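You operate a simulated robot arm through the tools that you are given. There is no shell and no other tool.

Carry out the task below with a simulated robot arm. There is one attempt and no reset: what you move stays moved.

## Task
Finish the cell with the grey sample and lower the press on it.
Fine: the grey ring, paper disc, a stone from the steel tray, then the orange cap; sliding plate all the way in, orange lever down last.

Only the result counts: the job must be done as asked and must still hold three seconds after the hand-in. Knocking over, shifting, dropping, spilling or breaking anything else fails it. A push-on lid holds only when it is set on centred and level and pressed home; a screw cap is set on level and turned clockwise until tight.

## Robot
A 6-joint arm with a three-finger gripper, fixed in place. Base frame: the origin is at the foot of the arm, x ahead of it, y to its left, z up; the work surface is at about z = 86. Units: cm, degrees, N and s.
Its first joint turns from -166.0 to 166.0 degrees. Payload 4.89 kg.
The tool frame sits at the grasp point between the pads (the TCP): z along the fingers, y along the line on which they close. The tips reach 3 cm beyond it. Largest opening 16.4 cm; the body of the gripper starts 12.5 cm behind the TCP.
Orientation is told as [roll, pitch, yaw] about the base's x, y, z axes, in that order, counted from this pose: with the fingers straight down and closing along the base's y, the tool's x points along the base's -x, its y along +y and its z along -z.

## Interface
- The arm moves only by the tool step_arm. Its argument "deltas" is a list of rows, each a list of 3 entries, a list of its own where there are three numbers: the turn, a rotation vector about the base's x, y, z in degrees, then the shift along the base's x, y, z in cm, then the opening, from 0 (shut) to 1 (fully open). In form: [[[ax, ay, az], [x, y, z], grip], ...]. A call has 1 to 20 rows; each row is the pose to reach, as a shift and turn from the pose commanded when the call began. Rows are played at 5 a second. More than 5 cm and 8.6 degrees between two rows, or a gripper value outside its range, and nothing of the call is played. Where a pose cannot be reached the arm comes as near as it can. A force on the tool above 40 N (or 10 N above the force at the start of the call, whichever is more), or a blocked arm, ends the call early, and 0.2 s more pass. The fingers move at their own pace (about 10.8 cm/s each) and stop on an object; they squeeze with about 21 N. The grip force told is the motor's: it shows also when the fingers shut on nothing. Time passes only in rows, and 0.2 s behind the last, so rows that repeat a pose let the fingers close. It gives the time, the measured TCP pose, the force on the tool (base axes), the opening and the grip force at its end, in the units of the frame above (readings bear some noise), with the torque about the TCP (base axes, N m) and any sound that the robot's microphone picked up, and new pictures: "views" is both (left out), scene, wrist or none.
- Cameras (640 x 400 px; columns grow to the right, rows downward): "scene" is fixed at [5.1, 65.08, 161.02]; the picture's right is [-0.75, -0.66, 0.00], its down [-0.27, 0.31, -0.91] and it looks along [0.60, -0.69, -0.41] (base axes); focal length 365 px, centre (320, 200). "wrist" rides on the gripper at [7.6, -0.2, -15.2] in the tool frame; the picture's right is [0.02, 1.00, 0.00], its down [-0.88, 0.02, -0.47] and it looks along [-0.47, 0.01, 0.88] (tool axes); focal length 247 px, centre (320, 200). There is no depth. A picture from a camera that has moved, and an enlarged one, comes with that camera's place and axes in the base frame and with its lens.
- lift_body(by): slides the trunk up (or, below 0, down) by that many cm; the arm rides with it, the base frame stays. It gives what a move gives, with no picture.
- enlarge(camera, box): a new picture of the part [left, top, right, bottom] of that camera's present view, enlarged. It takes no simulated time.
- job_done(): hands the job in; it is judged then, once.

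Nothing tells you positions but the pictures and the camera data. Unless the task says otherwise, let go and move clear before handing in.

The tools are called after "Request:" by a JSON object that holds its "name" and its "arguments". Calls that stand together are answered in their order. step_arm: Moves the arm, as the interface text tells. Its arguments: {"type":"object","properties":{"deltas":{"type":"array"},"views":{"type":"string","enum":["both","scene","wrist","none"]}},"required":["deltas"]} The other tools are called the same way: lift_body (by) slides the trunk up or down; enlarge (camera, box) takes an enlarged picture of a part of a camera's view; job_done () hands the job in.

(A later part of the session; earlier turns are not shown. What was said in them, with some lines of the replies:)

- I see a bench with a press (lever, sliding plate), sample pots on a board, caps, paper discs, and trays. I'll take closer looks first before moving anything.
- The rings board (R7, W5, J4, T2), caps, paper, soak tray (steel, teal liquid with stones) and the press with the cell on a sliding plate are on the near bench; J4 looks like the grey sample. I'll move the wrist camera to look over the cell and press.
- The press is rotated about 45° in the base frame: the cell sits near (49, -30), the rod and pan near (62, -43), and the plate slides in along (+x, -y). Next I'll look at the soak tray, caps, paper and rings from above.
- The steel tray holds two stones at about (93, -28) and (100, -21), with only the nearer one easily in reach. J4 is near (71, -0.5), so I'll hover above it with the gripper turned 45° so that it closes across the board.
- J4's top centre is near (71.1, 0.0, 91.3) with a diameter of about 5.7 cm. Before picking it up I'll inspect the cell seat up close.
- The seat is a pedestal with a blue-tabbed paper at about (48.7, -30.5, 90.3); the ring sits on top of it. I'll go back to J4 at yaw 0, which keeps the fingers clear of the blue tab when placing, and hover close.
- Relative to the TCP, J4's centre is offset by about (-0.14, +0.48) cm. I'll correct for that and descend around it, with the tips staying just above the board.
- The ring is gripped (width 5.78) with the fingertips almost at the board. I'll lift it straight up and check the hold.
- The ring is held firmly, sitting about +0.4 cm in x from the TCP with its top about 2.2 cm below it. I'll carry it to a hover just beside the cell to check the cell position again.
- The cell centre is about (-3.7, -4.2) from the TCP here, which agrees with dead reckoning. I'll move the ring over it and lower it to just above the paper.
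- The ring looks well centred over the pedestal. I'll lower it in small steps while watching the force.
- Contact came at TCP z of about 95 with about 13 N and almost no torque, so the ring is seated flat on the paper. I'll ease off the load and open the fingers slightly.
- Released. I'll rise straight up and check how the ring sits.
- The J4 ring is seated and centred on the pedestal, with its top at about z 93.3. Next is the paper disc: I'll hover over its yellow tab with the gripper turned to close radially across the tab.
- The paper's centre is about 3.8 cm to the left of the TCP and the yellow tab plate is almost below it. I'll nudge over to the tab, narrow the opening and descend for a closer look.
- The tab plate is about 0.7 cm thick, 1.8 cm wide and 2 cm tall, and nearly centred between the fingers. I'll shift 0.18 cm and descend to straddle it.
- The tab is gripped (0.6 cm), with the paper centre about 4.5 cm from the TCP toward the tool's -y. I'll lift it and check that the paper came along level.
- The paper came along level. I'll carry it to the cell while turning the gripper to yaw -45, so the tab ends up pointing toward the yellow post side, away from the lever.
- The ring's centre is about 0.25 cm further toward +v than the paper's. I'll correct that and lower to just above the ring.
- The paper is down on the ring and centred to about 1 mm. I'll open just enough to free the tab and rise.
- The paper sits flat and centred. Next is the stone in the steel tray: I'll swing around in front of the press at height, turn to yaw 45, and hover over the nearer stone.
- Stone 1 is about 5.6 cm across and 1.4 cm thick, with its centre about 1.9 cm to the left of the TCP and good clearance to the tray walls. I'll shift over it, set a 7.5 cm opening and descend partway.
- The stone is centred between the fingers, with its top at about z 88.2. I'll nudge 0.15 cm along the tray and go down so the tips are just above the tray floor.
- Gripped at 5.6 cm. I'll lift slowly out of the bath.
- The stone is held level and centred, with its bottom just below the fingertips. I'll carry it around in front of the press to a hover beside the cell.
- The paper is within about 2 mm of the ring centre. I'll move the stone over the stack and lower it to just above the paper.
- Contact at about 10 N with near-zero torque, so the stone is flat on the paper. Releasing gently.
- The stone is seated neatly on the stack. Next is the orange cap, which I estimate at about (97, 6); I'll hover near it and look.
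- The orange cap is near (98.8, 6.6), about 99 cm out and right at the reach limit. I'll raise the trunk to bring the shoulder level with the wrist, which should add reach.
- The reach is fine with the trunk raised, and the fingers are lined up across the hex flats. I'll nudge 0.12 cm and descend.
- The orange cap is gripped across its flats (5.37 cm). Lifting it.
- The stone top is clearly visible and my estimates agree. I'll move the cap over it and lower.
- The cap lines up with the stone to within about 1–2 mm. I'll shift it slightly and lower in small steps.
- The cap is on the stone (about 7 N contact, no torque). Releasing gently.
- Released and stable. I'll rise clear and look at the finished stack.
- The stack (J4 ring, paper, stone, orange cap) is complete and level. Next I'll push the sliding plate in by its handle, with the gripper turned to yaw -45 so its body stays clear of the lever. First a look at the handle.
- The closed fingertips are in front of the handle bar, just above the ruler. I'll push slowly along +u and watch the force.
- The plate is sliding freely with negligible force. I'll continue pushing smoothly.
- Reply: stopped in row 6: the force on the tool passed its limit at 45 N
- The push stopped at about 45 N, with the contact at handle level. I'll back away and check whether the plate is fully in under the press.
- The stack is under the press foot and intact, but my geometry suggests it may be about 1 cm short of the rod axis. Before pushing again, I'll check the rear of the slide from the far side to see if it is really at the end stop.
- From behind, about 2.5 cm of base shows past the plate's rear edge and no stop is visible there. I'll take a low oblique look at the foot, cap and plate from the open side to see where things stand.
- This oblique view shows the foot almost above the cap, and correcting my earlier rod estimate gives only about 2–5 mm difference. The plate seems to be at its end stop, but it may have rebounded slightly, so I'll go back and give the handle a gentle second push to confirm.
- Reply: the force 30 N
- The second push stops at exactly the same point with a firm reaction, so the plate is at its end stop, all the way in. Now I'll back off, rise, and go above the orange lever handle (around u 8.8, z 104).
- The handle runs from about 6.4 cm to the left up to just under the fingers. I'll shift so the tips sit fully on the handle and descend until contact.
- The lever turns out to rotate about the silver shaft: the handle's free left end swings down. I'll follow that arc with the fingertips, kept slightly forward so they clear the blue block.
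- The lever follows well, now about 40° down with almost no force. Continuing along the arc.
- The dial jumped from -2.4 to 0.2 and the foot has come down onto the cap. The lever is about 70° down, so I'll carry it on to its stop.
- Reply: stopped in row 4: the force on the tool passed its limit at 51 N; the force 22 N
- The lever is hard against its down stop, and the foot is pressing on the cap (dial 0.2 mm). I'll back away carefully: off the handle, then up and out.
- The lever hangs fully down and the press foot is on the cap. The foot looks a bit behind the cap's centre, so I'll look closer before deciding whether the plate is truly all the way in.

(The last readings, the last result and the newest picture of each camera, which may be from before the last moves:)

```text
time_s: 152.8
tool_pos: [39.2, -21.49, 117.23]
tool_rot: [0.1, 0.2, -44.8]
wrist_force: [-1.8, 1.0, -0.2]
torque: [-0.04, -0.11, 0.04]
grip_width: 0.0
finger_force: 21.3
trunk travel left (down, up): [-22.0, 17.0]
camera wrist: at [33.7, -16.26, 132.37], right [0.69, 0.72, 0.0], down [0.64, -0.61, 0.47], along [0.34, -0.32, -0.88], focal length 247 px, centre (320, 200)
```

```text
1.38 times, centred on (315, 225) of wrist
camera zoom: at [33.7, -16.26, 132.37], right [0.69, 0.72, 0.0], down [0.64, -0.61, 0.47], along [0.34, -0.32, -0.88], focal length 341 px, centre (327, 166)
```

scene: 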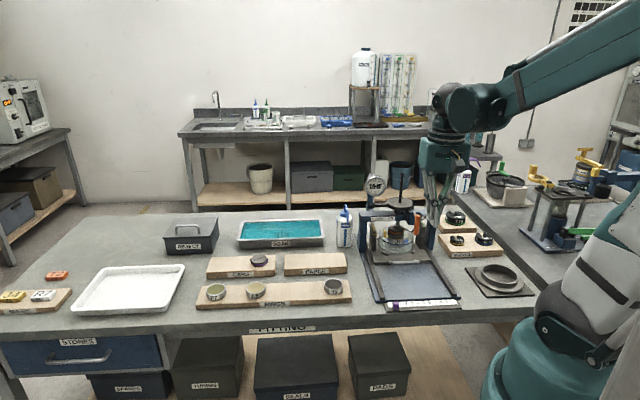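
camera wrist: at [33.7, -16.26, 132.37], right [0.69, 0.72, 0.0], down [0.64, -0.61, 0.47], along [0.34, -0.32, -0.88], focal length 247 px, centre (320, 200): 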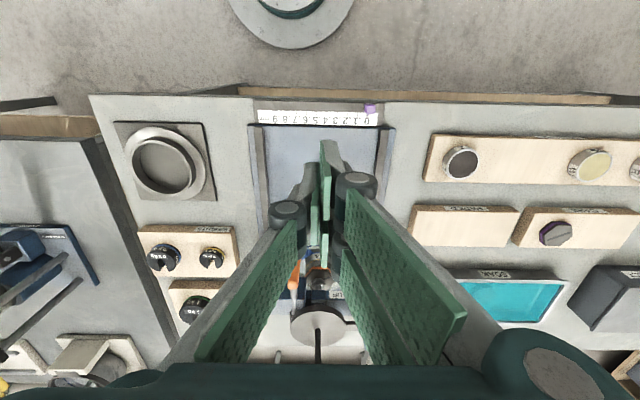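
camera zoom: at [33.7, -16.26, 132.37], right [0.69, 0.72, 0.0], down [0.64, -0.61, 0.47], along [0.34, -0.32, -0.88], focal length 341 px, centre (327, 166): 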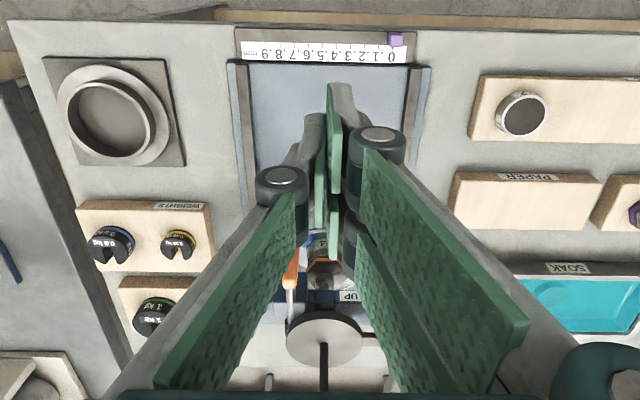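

I need to know whether the foot actually touches the cap and how far off-centre it is, so I'll take a nearly horizontal oblique view of the foot and cap.

Request:
{"name": "step_arm", "arguments": {"deltas": [[[0, 0, -4], [2.2, 0.3, 0.3], 0.2], [[0, 0, -8], [4.4, 0.6, 0.3], 0.4], [[0, 0, -12], [6.6, 0.9, 0.3], 0.6], [[0, 0, -16], [8.8, 1.2, 0.3], 0.8], [[0, 0, -20], [11, 1.5, 0.3], 1.0], [[0, 0, -24], [13.2, 1.8, 0.3], 1.0], [[0, 0, -28], [15.4, 2, 0.3], 1.0], [[0, 0, -32], [17.6, 2, 0.3], 1.0], [[0, 0, -36], [19.6, 2, 0.3], 1.0], [[0, 0, -40], [21.2, 2, 0.3], 1.0], [[0, 0, -45], [22.1, 2, 0.3], 1.0], [[0, 0, -45], [22.1, 2, 0.3], 1.0]], "views": "none"}}

Request:
{"name": "step_arm", "arguments": {"deltas": [[[-7, 0, 0], [0, 0, -1.5], 1.0], [[-14, 0, 0], [0, 0, -3], 1.0], [[-21, 0, 0], [0, 0, -5], 1.0], [[-28, 0, 0], [0, 0, -7], 1.0], [[-35, 0, 0], [0, 0, -9], 1.0], [[-42, 0, 0], [0, -0.5, -12], 1.0], [[-48, 0, 0], [0, -1, -14.5], 1.0], [[-53, 0, 0], [0, -1.5, -16.5], 1.0], [[-53, 0, 0], [0, -1.5, -16.5], 1.0]], "views": "both"}}

Request:
{"name": "enlarge", "arguments": {"camera": "wrist", "box": [250, 130, 390, 260]}}

```text
time_s: 155.4
tool_pos: [61.53, -19.45, 117.47]
tool_rot: [0.2, 0.3, -89.9]
wrist_force: [0.6, 0.3, -0.6]
torque: [0.03, 0.04, -0.01]
grip_width: 16.4
finger_force: 0.1
trunk travel left (down, up): [-22.0, 17.0]
```

```text
time_s: 157.4
tool_pos: [61.58, -21.22, 101.15]
tool_rot: [-0.1, -52.8, -89.7]
wrist_force: [0.2, 1.1, -1.1]
torque: [-0.05, 0.0, -0.11]
grip_width: 16.42
finger_force: 0.0
trunk travel left (down, up): [-22.0, 17.0]
camera wrist: at [61.3, -4.42, 104.09], right [1.0, 0.02, -0.02], down [0.02, -0.15, 0.99], along [0.01, -0.99, -0.16], focal length 247 px, centre (320, 200)
```

scene: 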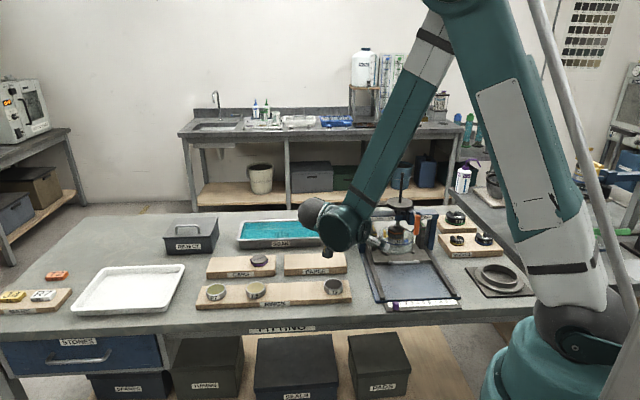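
wrist: 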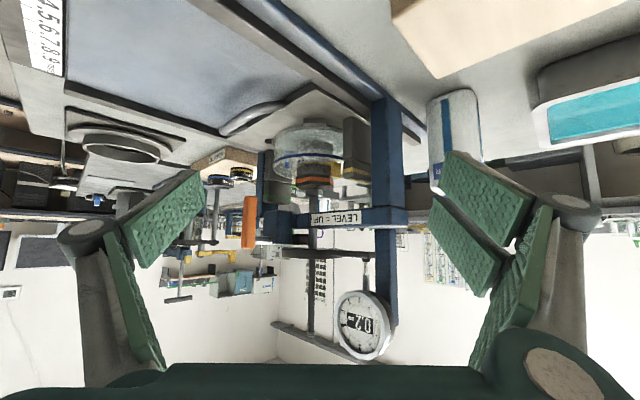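

```text
3.08 times, centred on (320, 195) of wrist
camera zoom: at [61.3, -4.42, 104.09], right [1.0, 0.02, -0.02], down [0.02, -0.15, 0.99], along [0.01, -0.99, -0.16], focal length 760 px, centre (320, 215)
```

zoom: 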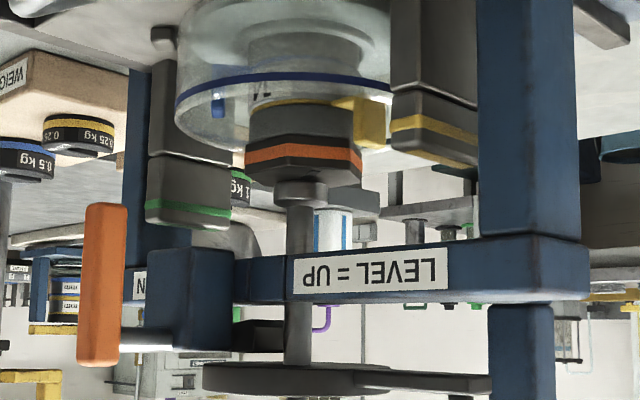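

Request:
{"name": "enlarge", "arguments": {"camera": "wrist", "box": [292, 150, 346, 210]}}

Request:
{"name": "enlarge", "arguments": {"camera": "wrist", "box": [255, 130, 385, 230]}}

```text
6.67 times, centred on (319, 180) of wrist
camera zoom: at [61.3, -4.42, 104.09], right [1.0, 0.02, -0.02], down [0.02, -0.15, 0.99], along [0.01, -0.99, -0.16], focal length 1646 px, centre (327, 333)
```

zoom: 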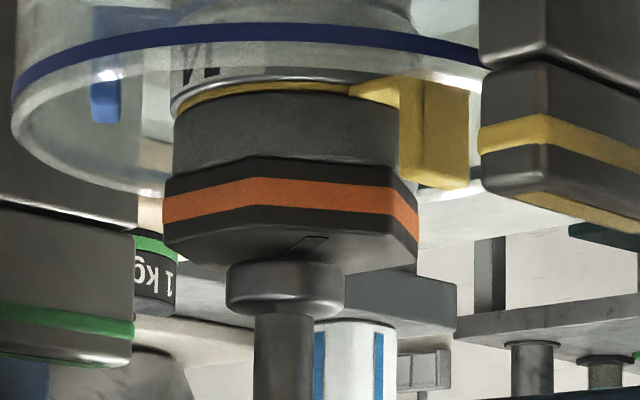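

```text
4.00 times, centred on (320, 180) of wrist
camera zoom: at [61.3, -4.42, 104.09], right [1.0, 0.02, -0.02], down [0.02, -0.15, 0.99], along [0.01, -0.99, -0.16], focal length 988 px, centre (320, 280)
```

zoom: 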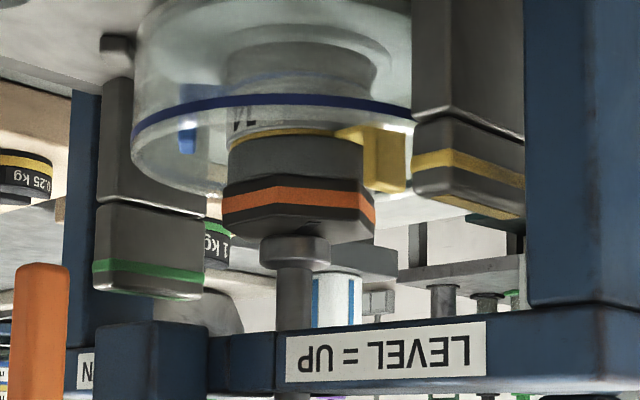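

Request:
{"name": "enlarge", "arguments": {"camera": "wrist", "box": [302, 172, 334, 200]}}

Request:
{"name": "enlarge", "arguments": {"camera": "wrist", "box": [270, 180, 400, 370]}}

```text
14.29 times, centred on (318, 186) of wrist
camera zoom: at [61.3, -4.42, 104.09], right [1.0, 0.02, -0.02], down [0.02, -0.15, 0.99], along [0.01, -0.99, -0.16], focal length 3528 px, centre (349, 400)
```

zoom: 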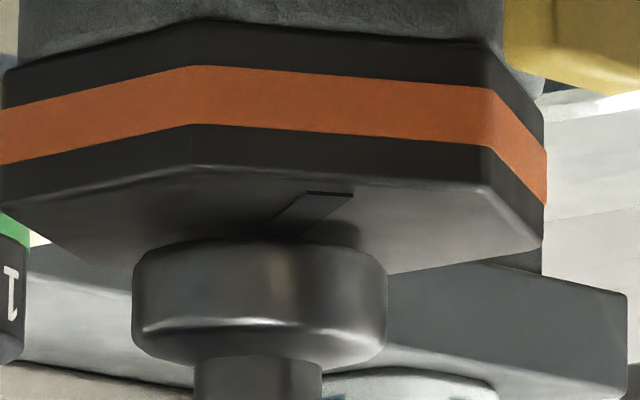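

```text
2.11 times, centred on (335, 275) of wrist
camera zoom: at [61.3, -4.42, 104.09], right [1.0, 0.02, -0.02], down [0.02, -0.15, 0.99], along [0.01, -0.99, -0.16], focal length 520 px, centre (288, 42)
```

zoom: 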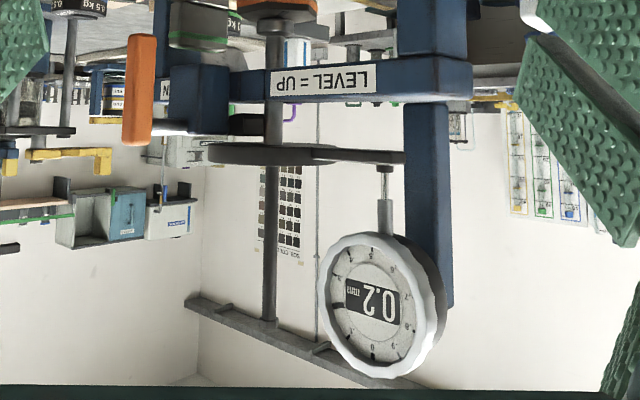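

The lever is vertical and down, but from this angle I can't separate an offset from a gap. I'll take one straight-on, near-horizontal view from the front to verify that the foot rests on the cap.

Request:
{"name": "step_arm", "arguments": {"deltas": [[[7, 0, 0], [0, 0.5, 2], 1.0], [[14, 0, 0], [0, 1, 4], 1.0], [[21, 0, 0], [0, 1.5, 6], 1.0], [[28, 0, 0], [0, 1.5, 8.5], 1.0], [[35, 0, 0], [0, 1.5, 11], 1.0], [[42, 0, 0], [0, 1.5, 13.5], 1.0], [[48, 0, 0], [0, 1.5, 15.5], 1.0], [[53, 0, 0], [0, 1.5, 16.5], 1.0], [[53, 0, 0], [0, 1.5, 16.5], 1.0]], "views": "none"}}

Request:
{"name": "step_arm", "arguments": {"deltas": [[[0, 0, 5], [-2, -0.5, 0], 1.0], [[0, 0, 10], [-4, -1, 0], 1.0], [[0, 0, 15], [-6.2, -1, 0], 1.0], [[0, 0, 20], [-8.4, -1, 0], 1.0], [[0, 0, 25], [-10.6, -1, 0], 1.0], [[0, 0, 30], [-12.8, -1, 0], 1.0], [[0, 0, 35], [-15, -1, 0], 1.0], [[0, 0, 40], [-17, -1, 0], 1.0], [[0, 0, 45], [-18.5, -2, 0], 1.0], [[0, 0, 45], [-18.5, -3.5, 0], 1.0], [[0, 0, 45], [-18.5, -3.5, 0], 1.0]], "views": "none"}}

Request:
{"name": "step_arm", "arguments": {"deltas": [[[-5, -5, 0], [0, 0, -1], 1.0], [[-10, -10, 0], [0, 0, -2.5], 1.0], [[-15, -15, 0], [0, 0, -4.5], 1.0], [[-20, -20, 0], [0, 0, -7], 1.0], [[-25, -25, 0], [0, 0, -10], 1.0], [[-30, -30, 0], [0, 0, -13], 1.0], [[-35, -35, 0], [0, 0, -16], 1.0], [[-38.9, -38.9, 0], [0, 0, -18.5], 1.0], [[-38.9, -38.9, 0], [0, 0, -18.5], 1.0]], "views": "both"}}

Request:
{"name": "enlarge", "arguments": {"camera": "wrist", "box": [240, 120, 400, 260]}}

```text
time_s: 159.4
tool_pos: [61.31, -19.61, 117.69]
tool_rot: [0.2, 0.3, -90.0]
wrist_force: [-0.2, 0.5, 0.3]
torque: [0.06, -0.02, -0.02]
grip_width: 16.41
finger_force: 0.1
trunk travel left (down, up): [-22.0, 17.0]
```

```text
time_s: 161.8
tool_pos: [43.25, -22.98, 117.59]
tool_rot: [0.2, 0.1, -44.8]
wrist_force: [-0.8, 0.2, -0.4]
torque: [0.01, 0.01, 0.01]
grip_width: 16.39
finger_force: 0.0
trunk travel left (down, up): [-22.0, 17.0]
```

```text
time_s: 163.8
tool_pos: [43.05, -23.02, 106.26]
tool_rot: [0.0, -54.8, -44.8]
wrist_force: [-0.7, 0.0, 0.6]
torque: [-0.01, -0.04, 0.03]
grip_width: 16.4
finger_force: 0.0
out of reach, approached as far as the arm can: row 7, 8, 9
trunk travel left (down, up): [-22.0, 17.0]
camera wrist: at [30.99, -11.39, 108.69], right [0.7, 0.72, -0.02], down [0.1, -0.07, 0.99], along [0.71, -0.69, -0.12], focal length 247 px, centre (320, 200)
```

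scene: 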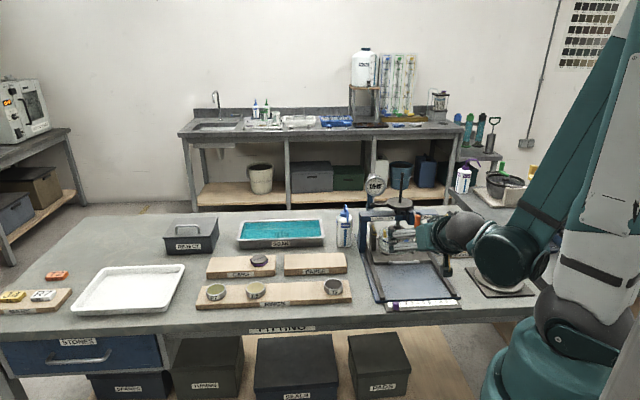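
wrist: 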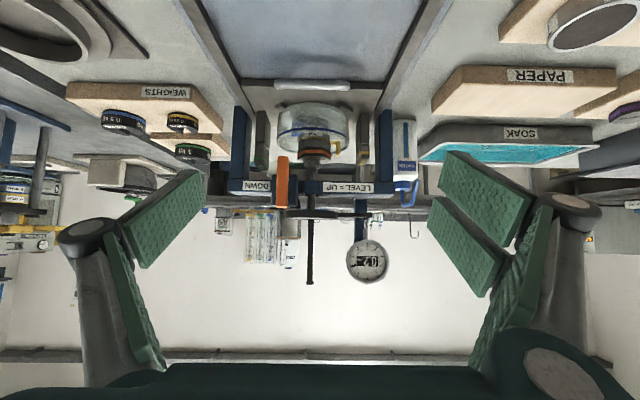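

```text
2.86 times, centred on (320, 190) of wrist
camera zoom: at [30.99, -11.39, 108.69], right [0.7, 0.72, -0.02], down [0.1, -0.07, 0.99], along [0.71, -0.69, -0.12], focal length 706 px, centre (320, 229)
```

zoom: 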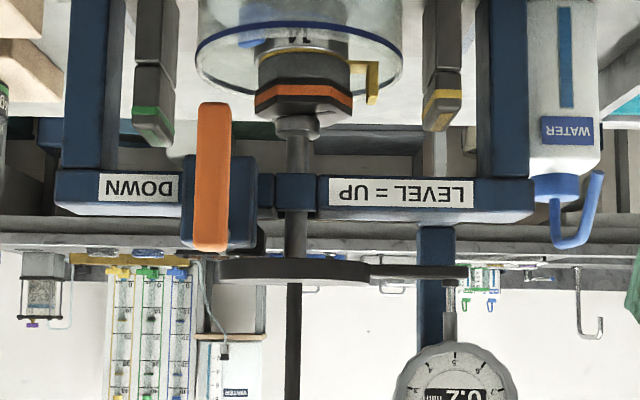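

Request:
{"name": "enlarge", "arguments": {"camera": "wrist", "box": [295, 130, 345, 175]}}

Request:
{"name": "enlarge", "arguments": {"camera": "wrist", "box": [305, 140, 328, 162]}}

```text
8.89 times, centred on (320, 152) of wrist
camera zoom: at [30.99, -11.39, 108.69], right [0.7, 0.72, -0.02], down [0.1, -0.07, 0.99], along [0.71, -0.69, -0.12], focal length 2195 px, centre (320, 622)
```

zoom: 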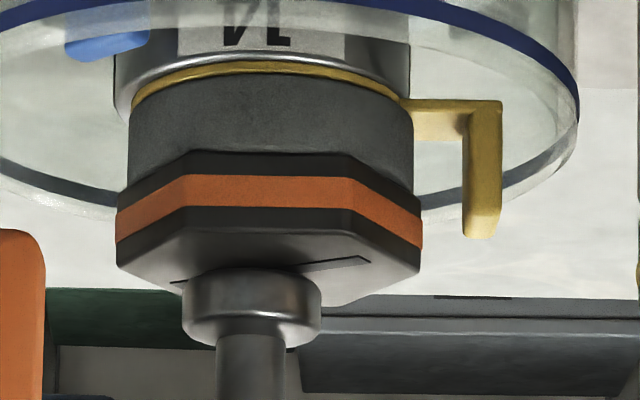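

```text
16.00 times, centred on (316, 151) of wrist
camera zoom: at [30.99, -11.39, 108.69], right [0.7, 0.72, -0.02], down [0.1, -0.07, 0.99], along [0.71, -0.69, -0.12], focal length 3952 px, centre (376, 984)
```

zoom: 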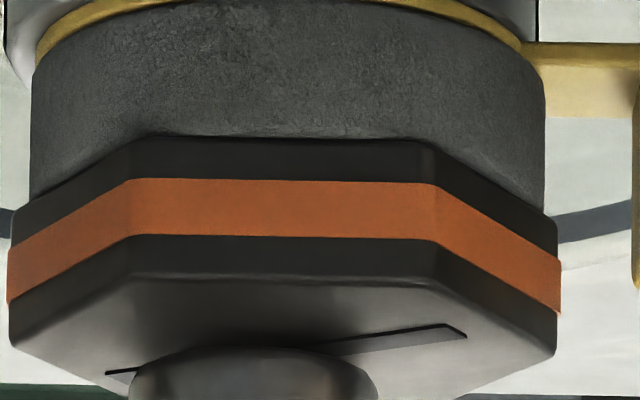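

The horizontal offsets from three views agree: the foot is centred on the cap to about 4 mm, so the plate is in the right place. To settle foot contact, I'll take one last view level with the cap's top face from the open side.

Request:
{"name": "step_arm", "arguments": {"deltas": [[[5, 5, 0], [0, 0, 1.5], 1.0], [[10, 10, 0], [0, 0, 3], 1.0], [[15, 15, 0], [0, 0, 4.5], 1.0], [[20, 20, 0], [0, 0, 6], 1.0], [[25, 25, 0], [0, 0, 8], 1.0], [[30, 30, 0], [0, 0, 10], 1.0], [[35, 35, 0], [0, 0, 11], 1.0], [[38.9, 38.9, 0], [0, 0, 11.5], 1.0], [[38.9, 38.9, 0], [0, 0, 11.5], 1.0]], "views": "none"}}

Request:
{"name": "step_arm", "arguments": {"deltas": [[[0, 0, -5], [2, 1.5, 0], 1.0], [[0, 0, -10], [4, 2.5, 0], 1.0], [[0, 0, -15], [6.2, 3, 0], 1.0], [[0, 0, -20], [8.4, 3.5, 0], 1.0], [[0, 0, -25], [10.6, 3.5, 0], 1.0], [[0, 0, -30], [12.8, 3.5, 0], 1.0], [[0, 0, -35], [15, 3.5, 0], 1.0], [[0, 0, -40], [16.8, 3.5, 0], 1.0], [[0, 0, -45], [18.2, 3.5, 0], 1.0], [[0, 0, -45], [18.2, 3.5, 0], 1.0]], "views": "none"}}

Request:
{"name": "step_arm", "arguments": {"deltas": [[[-7, 0, 0], [0, 0, -1.5], 1.0], [[-14, 0, 0], [0, 0, -3], 1.0], [[-21, 0, 0], [0, 0, -5], 1.0], [[-28, 0, 0], [0, 0, -7], 1.0], [[-35, 0, 0], [0, 0, -9.5], 1.0], [[-42, 0, 0], [0, 0, -12.5], 1.0], [[-49, 0, 0], [0, 0, -15.5], 1.0], [[-56, 0, 0], [0, 0, -18.5], 1.0], [[-62, 0, 0], [0, 0, -20.8], 1.0], [[-62, 0, 0], [0, 0, -20.8], 1.0]], "views": "wrist"}}

Request:
{"name": "enlarge", "arguments": {"camera": "wrist", "box": [280, 150, 360, 220]}}

Request:
{"name": "enlarge", "arguments": {"camera": "wrist", "box": [302, 172, 334, 200]}}

```text
time_s: 165.8
tool_pos: [43.13, -22.94, 117.67]
tool_rot: [0.2, 0.3, -45.0]
wrist_force: [0.9, -0.9, -0.8]
torque: [0.06, 0.13, -0.03]
grip_width: 16.38
finger_force: 0.1
trunk travel left (down, up): [-22.0, 17.0]
```

```text
time_s: 168.0
tool_pos: [61.62, -19.45, 117.67]
tool_rot: [0.2, 0.2, -90.0]
wrist_force: [0.1, -0.2, -0.8]
torque: [-0.01, 0.05, 0.01]
grip_width: 16.4
finger_force: 0.0
trunk travel left (down, up): [-22.0, 17.0]
```

```text
time_s: 170.2
tool_pos: [61.4, -19.47, 97.1]
tool_rot: [-0.2, -61.7, -89.6]
wrist_force: [1.0, -0.1, -0.1]
torque: [-0.07, 0.07, -0.07]
grip_width: 16.4
finger_force: 0.1
trunk travel left (down, up): [-22.0, 17.0]
camera wrist: at [61.21, -2.47, 97.39], right [1.0, 0.01, -0.02], down [0.02, 0.0, 1.0], along [0.01, -1.0, 0.0], focal length 247 px, centre (320, 200)
```

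wrist: 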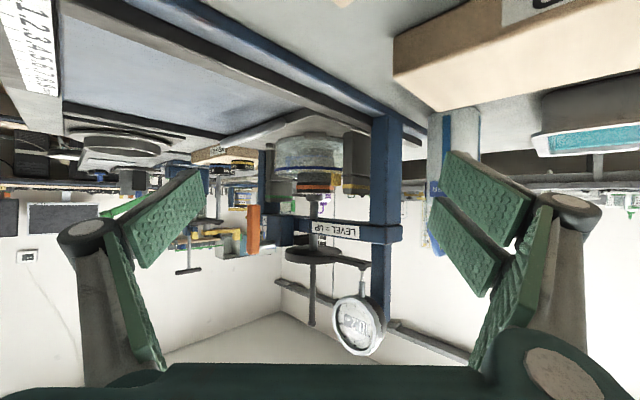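

```text
5.71 times, centred on (320, 185) of wrist
camera zoom: at [61.21, -2.47, 97.39], right [1.0, 0.01, -0.02], down [0.02, 0.0, 1.0], along [0.01, -1.0, 0.0], focal length 1411 px, centre (320, 286)
```

zoom: 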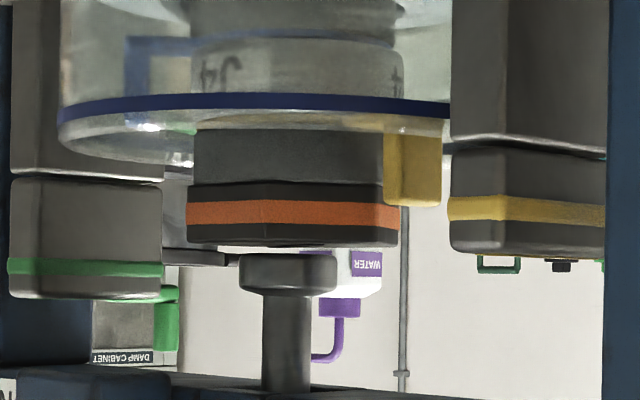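

```text
14.29 times, centred on (318, 186) of wrist
camera zoom: at [61.21, -2.47, 97.39], right [1.0, 0.01, -0.02], down [0.02, 0.0, 1.0], along [0.01, -1.0, 0.0], focal length 3528 px, centre (349, 400)
```

zoom: 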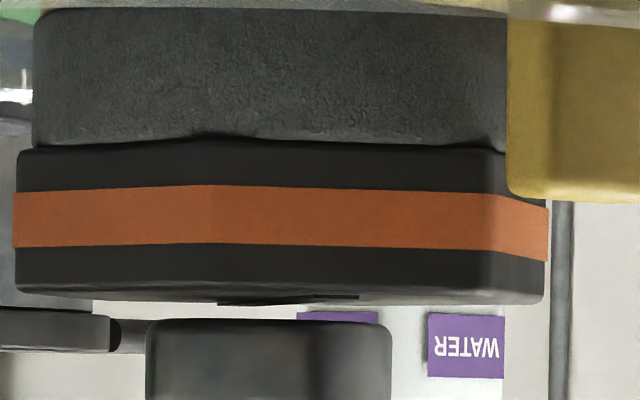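

In this level view the lever is vertical and the foot is centred over the cap, but I see a thin gap. I'll look at what the rod and pan are doing higher up.

Request:
{"name": "enlarge", "arguments": {"camera": "wrist", "box": [240, 190, 400, 300]}}

Request:
{"name": "enlarge", "arguments": {"camera": "wrist", "box": [280, 185, 350, 265]}}

Request:
{"name": "enlarge", "arguments": {"camera": "wrist", "box": [270, 120, 400, 200]}}

Request:
{"name": "enlarge", "arguments": {"camera": "scene", "box": [360, 170, 440, 260]}}

```text
3.64 times, centred on (320, 245) of wrist
camera zoom: at [61.21, -2.47, 97.39], right [1.0, 0.01, -0.02], down [0.02, 0.0, 1.0], along [0.01, -1.0, 0.0], focal length 898 px, centre (320, 36)
```

zoom: 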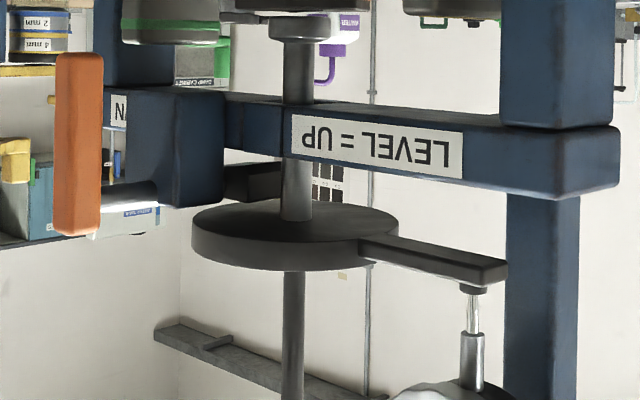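

```text
5.00 times, centred on (315, 225) of wrist
camera zoom: at [61.21, -2.47, 97.39], right [1.0, 0.01, -0.02], down [0.02, 0.0, 1.0], along [0.01, -1.0, 0.0], focal length 1235 px, centre (345, 75)
```

zoom: 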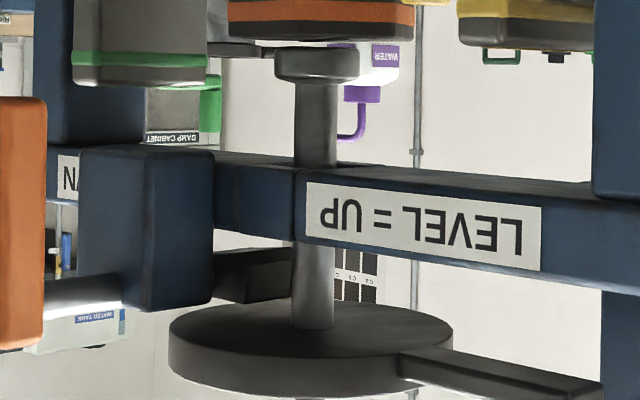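

```text
4.92 times, centred on (335, 160) of wrist
camera zoom: at [61.21, -2.47, 97.39], right [1.0, 0.01, -0.02], down [0.02, 0.0, 1.0], along [0.01, -1.0, 0.0], focal length 1216 px, centre (246, 397)
```

zoom: 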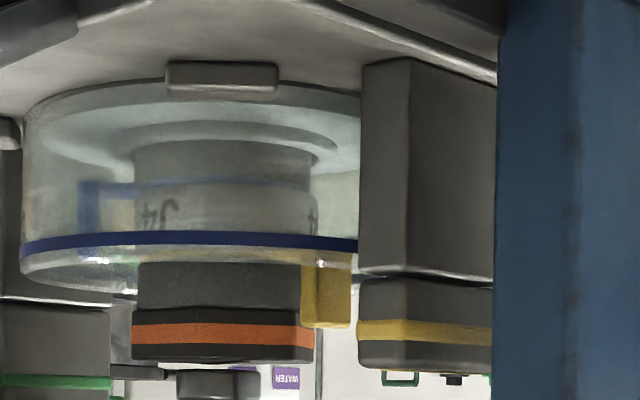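

```text
4.44 times, centred on (400, 215) of scene
camera zoom: at [5.1, 65.08, 161.02], right [-0.75, -0.66, 0.0], down [-0.27, 0.31, -0.91], along [0.6, -0.69, -0.41], focal length 1621 px, centre (-36, 133)
```

zoom: 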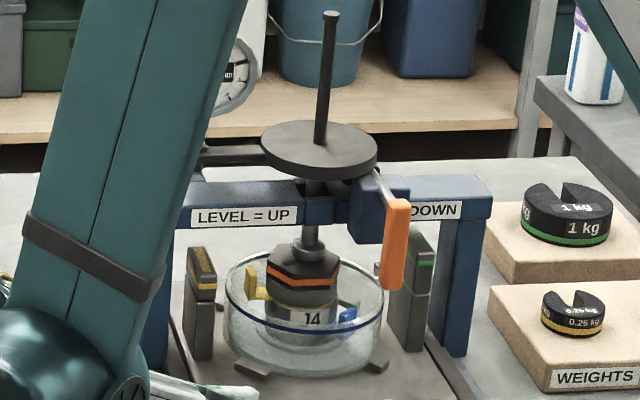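

Request:
{"name": "enlarge", "arguments": {"camera": "wrist", "box": [290, 220, 330, 265]}}

Request:
{"name": "enlarge", "arguments": {"camera": "wrist", "box": [300, 178, 334, 200]}}

Request:
{"name": "enlarge", "arguments": {"camera": "wrist", "box": [330, 290, 385, 360]}}

```text
8.89 times, centred on (310, 242) of wrist
camera zoom: at [61.21, -2.47, 97.39], right [1.0, 0.01, -0.02], down [0.02, 0.0, 1.0], along [0.01, -1.0, 0.0], focal length 2195 px, centre (409, -178)
```

zoom: 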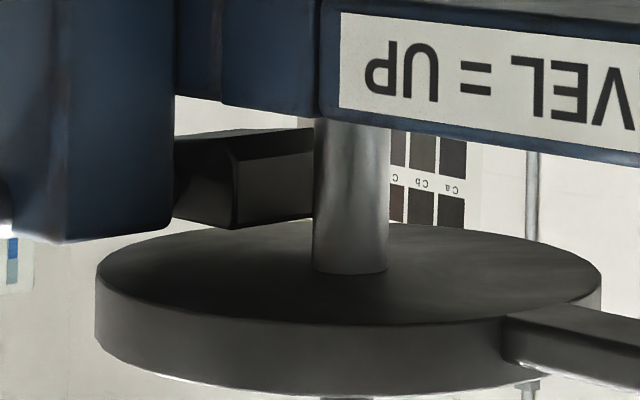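

```text
16.00 times, centred on (317, 189) of wrist
camera zoom: at [61.21, -2.47, 97.39], right [1.0, 0.01, -0.02], down [0.02, 0.0, 1.0], along [0.01, -1.0, 0.0], focal length 3952 px, centre (368, 376)
```

zoom: 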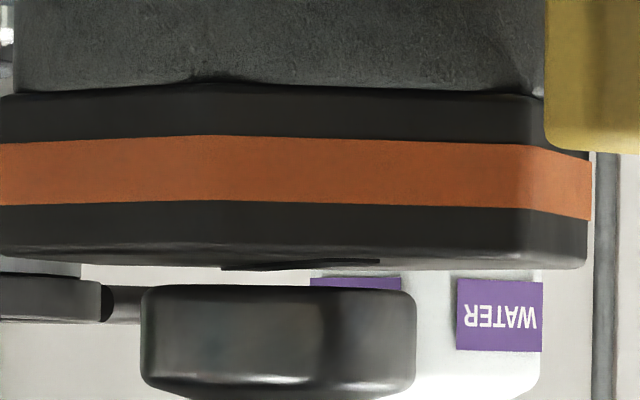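

```text
5.71 times, centred on (358, 325) of wrist
camera zoom: at [61.21, -2.47, 97.39], right [1.0, 0.01, -0.02], down [0.02, 0.0, 1.0], along [0.01, -1.0, 0.0], focal length 1411 px, centre (106, -514)
```

zoom: 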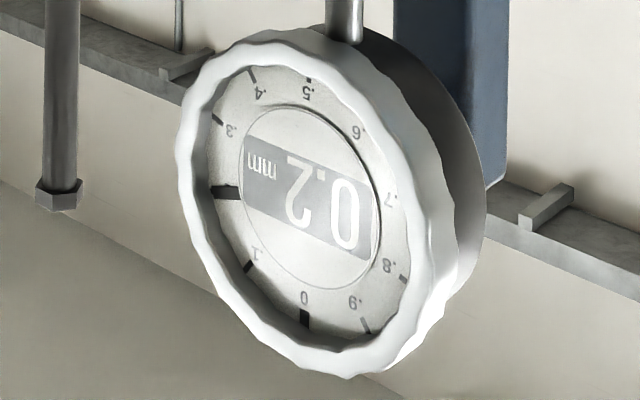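

The dial now reads 0.2 mm, within the 0–0.9 mm scale on the bench ruler (it was -2.4 off-scale before). The lever is exactly vertical at its stop and the foot is centred over the cap, so the press is lowered as designed. I'll bring the arm upright and clear, then make a final check.

Request:
{"name": "step_arm", "arguments": {"deltas": [[[7, 0, 0], [0, 0.5, 2], 1.0], [[14, 0, 0], [0, 1, 4], 1.0], [[21, 0, 0], [0, 1.5, 6], 1.0], [[28, 0, 0], [0, 1.5, 8.5], 1.0], [[35, 0, 0], [0, 1.5, 11], 1.0], [[42, 0, 0], [0, 1.5, 14], 1.0], [[49, 0, 0], [0, 1.5, 17], 1.0], [[56, 0, 0], [0, 1.5, 19], 1.0], [[62, 0, 0], [0, 1.5, 20.8], 1.0], [[62, 0, 0], [0, 3, 22], 1.0], [[62, 0, 0], [-2, 6, 23], 1.0], [[62, 0, 0], [-4, 9, 23], 1.0], [[62, 0, 0], [-6, 12, 23], 1.0], [[62, 0, 0], [-6, 12, 23], 1.0]], "views": "both"}}

Request:
{"name": "enlarge", "arguments": {"camera": "scene", "box": [340, 170, 480, 310]}}

Request:
{"name": "enlarge", "arguments": {"camera": "scene", "box": [180, 200, 360, 320]}}

```text
time_s: 173.2
tool_pos: [55.37, -7.31, 120.03]
tool_rot: [0.3, 0.2, -89.9]
wrist_force: [0.0, 0.7, 0.4]
torque: [-0.05, -0.1, 0.0]
grip_width: 16.41
finger_force: 0.0
trunk travel left (down, up): [-22.0, 17.0]
camera wrist: at [55.26, 0.12, 135.25], right [1.0, 0.02, 0.0], down [0.02, -0.88, 0.47], along [0.01, -0.47, -0.88], focal length 247 px, centre (320, 200)
```

scene: 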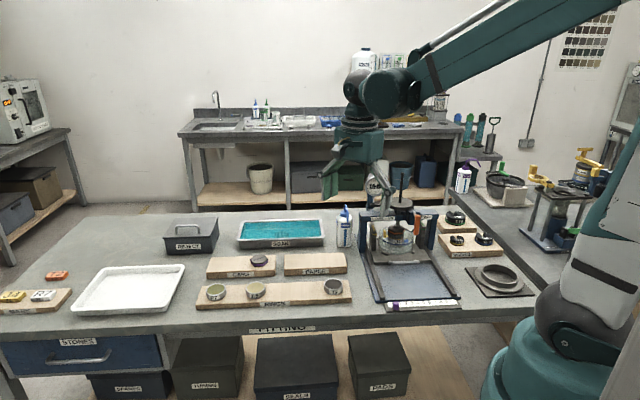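
wrist: 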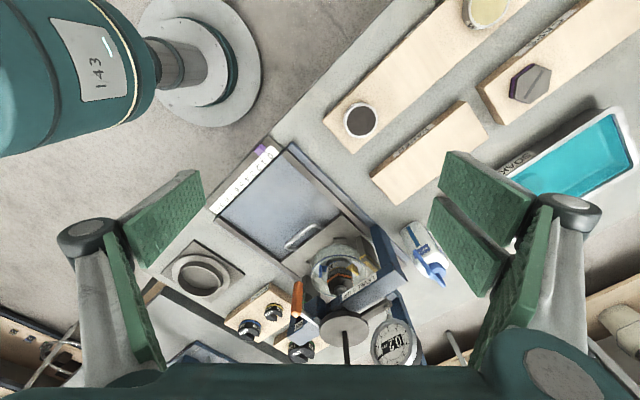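

```text
2.86 times, centred on (410, 240) of scene
camera zoom: at [5.1, 65.08, 161.02], right [-0.75, -0.66, 0.0], down [-0.27, 0.31, -0.91], along [0.6, -0.69, -0.41], focal length 1042 px, centre (63, 86)
```

zoom: 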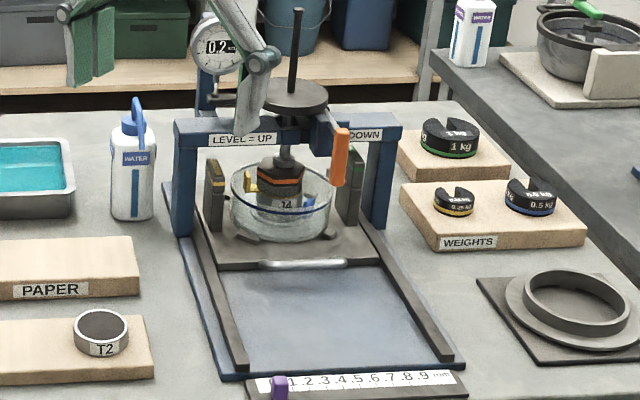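

```text
3.33 times, centred on (270, 260) of scene
camera zoom: at [5.1, 65.08, 161.02], right [-0.75, -0.66, 0.0], down [-0.27, 0.31, -0.91], along [0.6, -0.69, -0.41], focal length 1216 px, centre (487, 0)
```

zoom: 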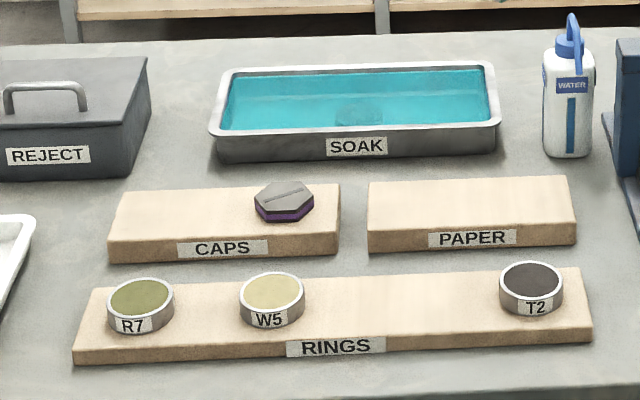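

All in place: J4 ring, paper, stone and orange cap are stacked, the plate is against its end stop, the lever is down and the dial is steady at 0.2 mm. Nothing else has moved and the arm is clear, so I'm handing in.

Request:
{"name": "job_done", "arguments": {}}

```text
The job is handed in.
```

The cell with the grey J4 sample is assembled and under the press, and I've handed the job in. One doubt remains: a level view of the foot and cap showed a gap of about 2 mm, so I can't confirm the foot is touching the cap.

- **Stack:** the J4 ring, the paper disc, a stone from the steel soak tray and the orange cap sit level on the pedestal, in that order. Each layer is centred to within about 2–3 mm.
- **Sliding plate:** it is pushed in until it stopped hard. A second push stopped at the same spot, and the foot is centred over the cap to about 4 mm. I took this as all the way in; no stop is visible, and about 2.5 cm of base shows behind the plate.
- **Lever:** it points straight down. When it moved, the foot dropped about 1 cm and the dial went from -2.4 mm to 0.2 mm, where it stayed. That is within the 0–0.9 mm marked on the bench ruler, so I took the press as lowered.

The other rings, the purple cap, the second stone and the rest of the bench look undisturbed. The arm is clear of the bench; the trunk is still 12 cm higher than at the start, because I needed the reach for the cap.
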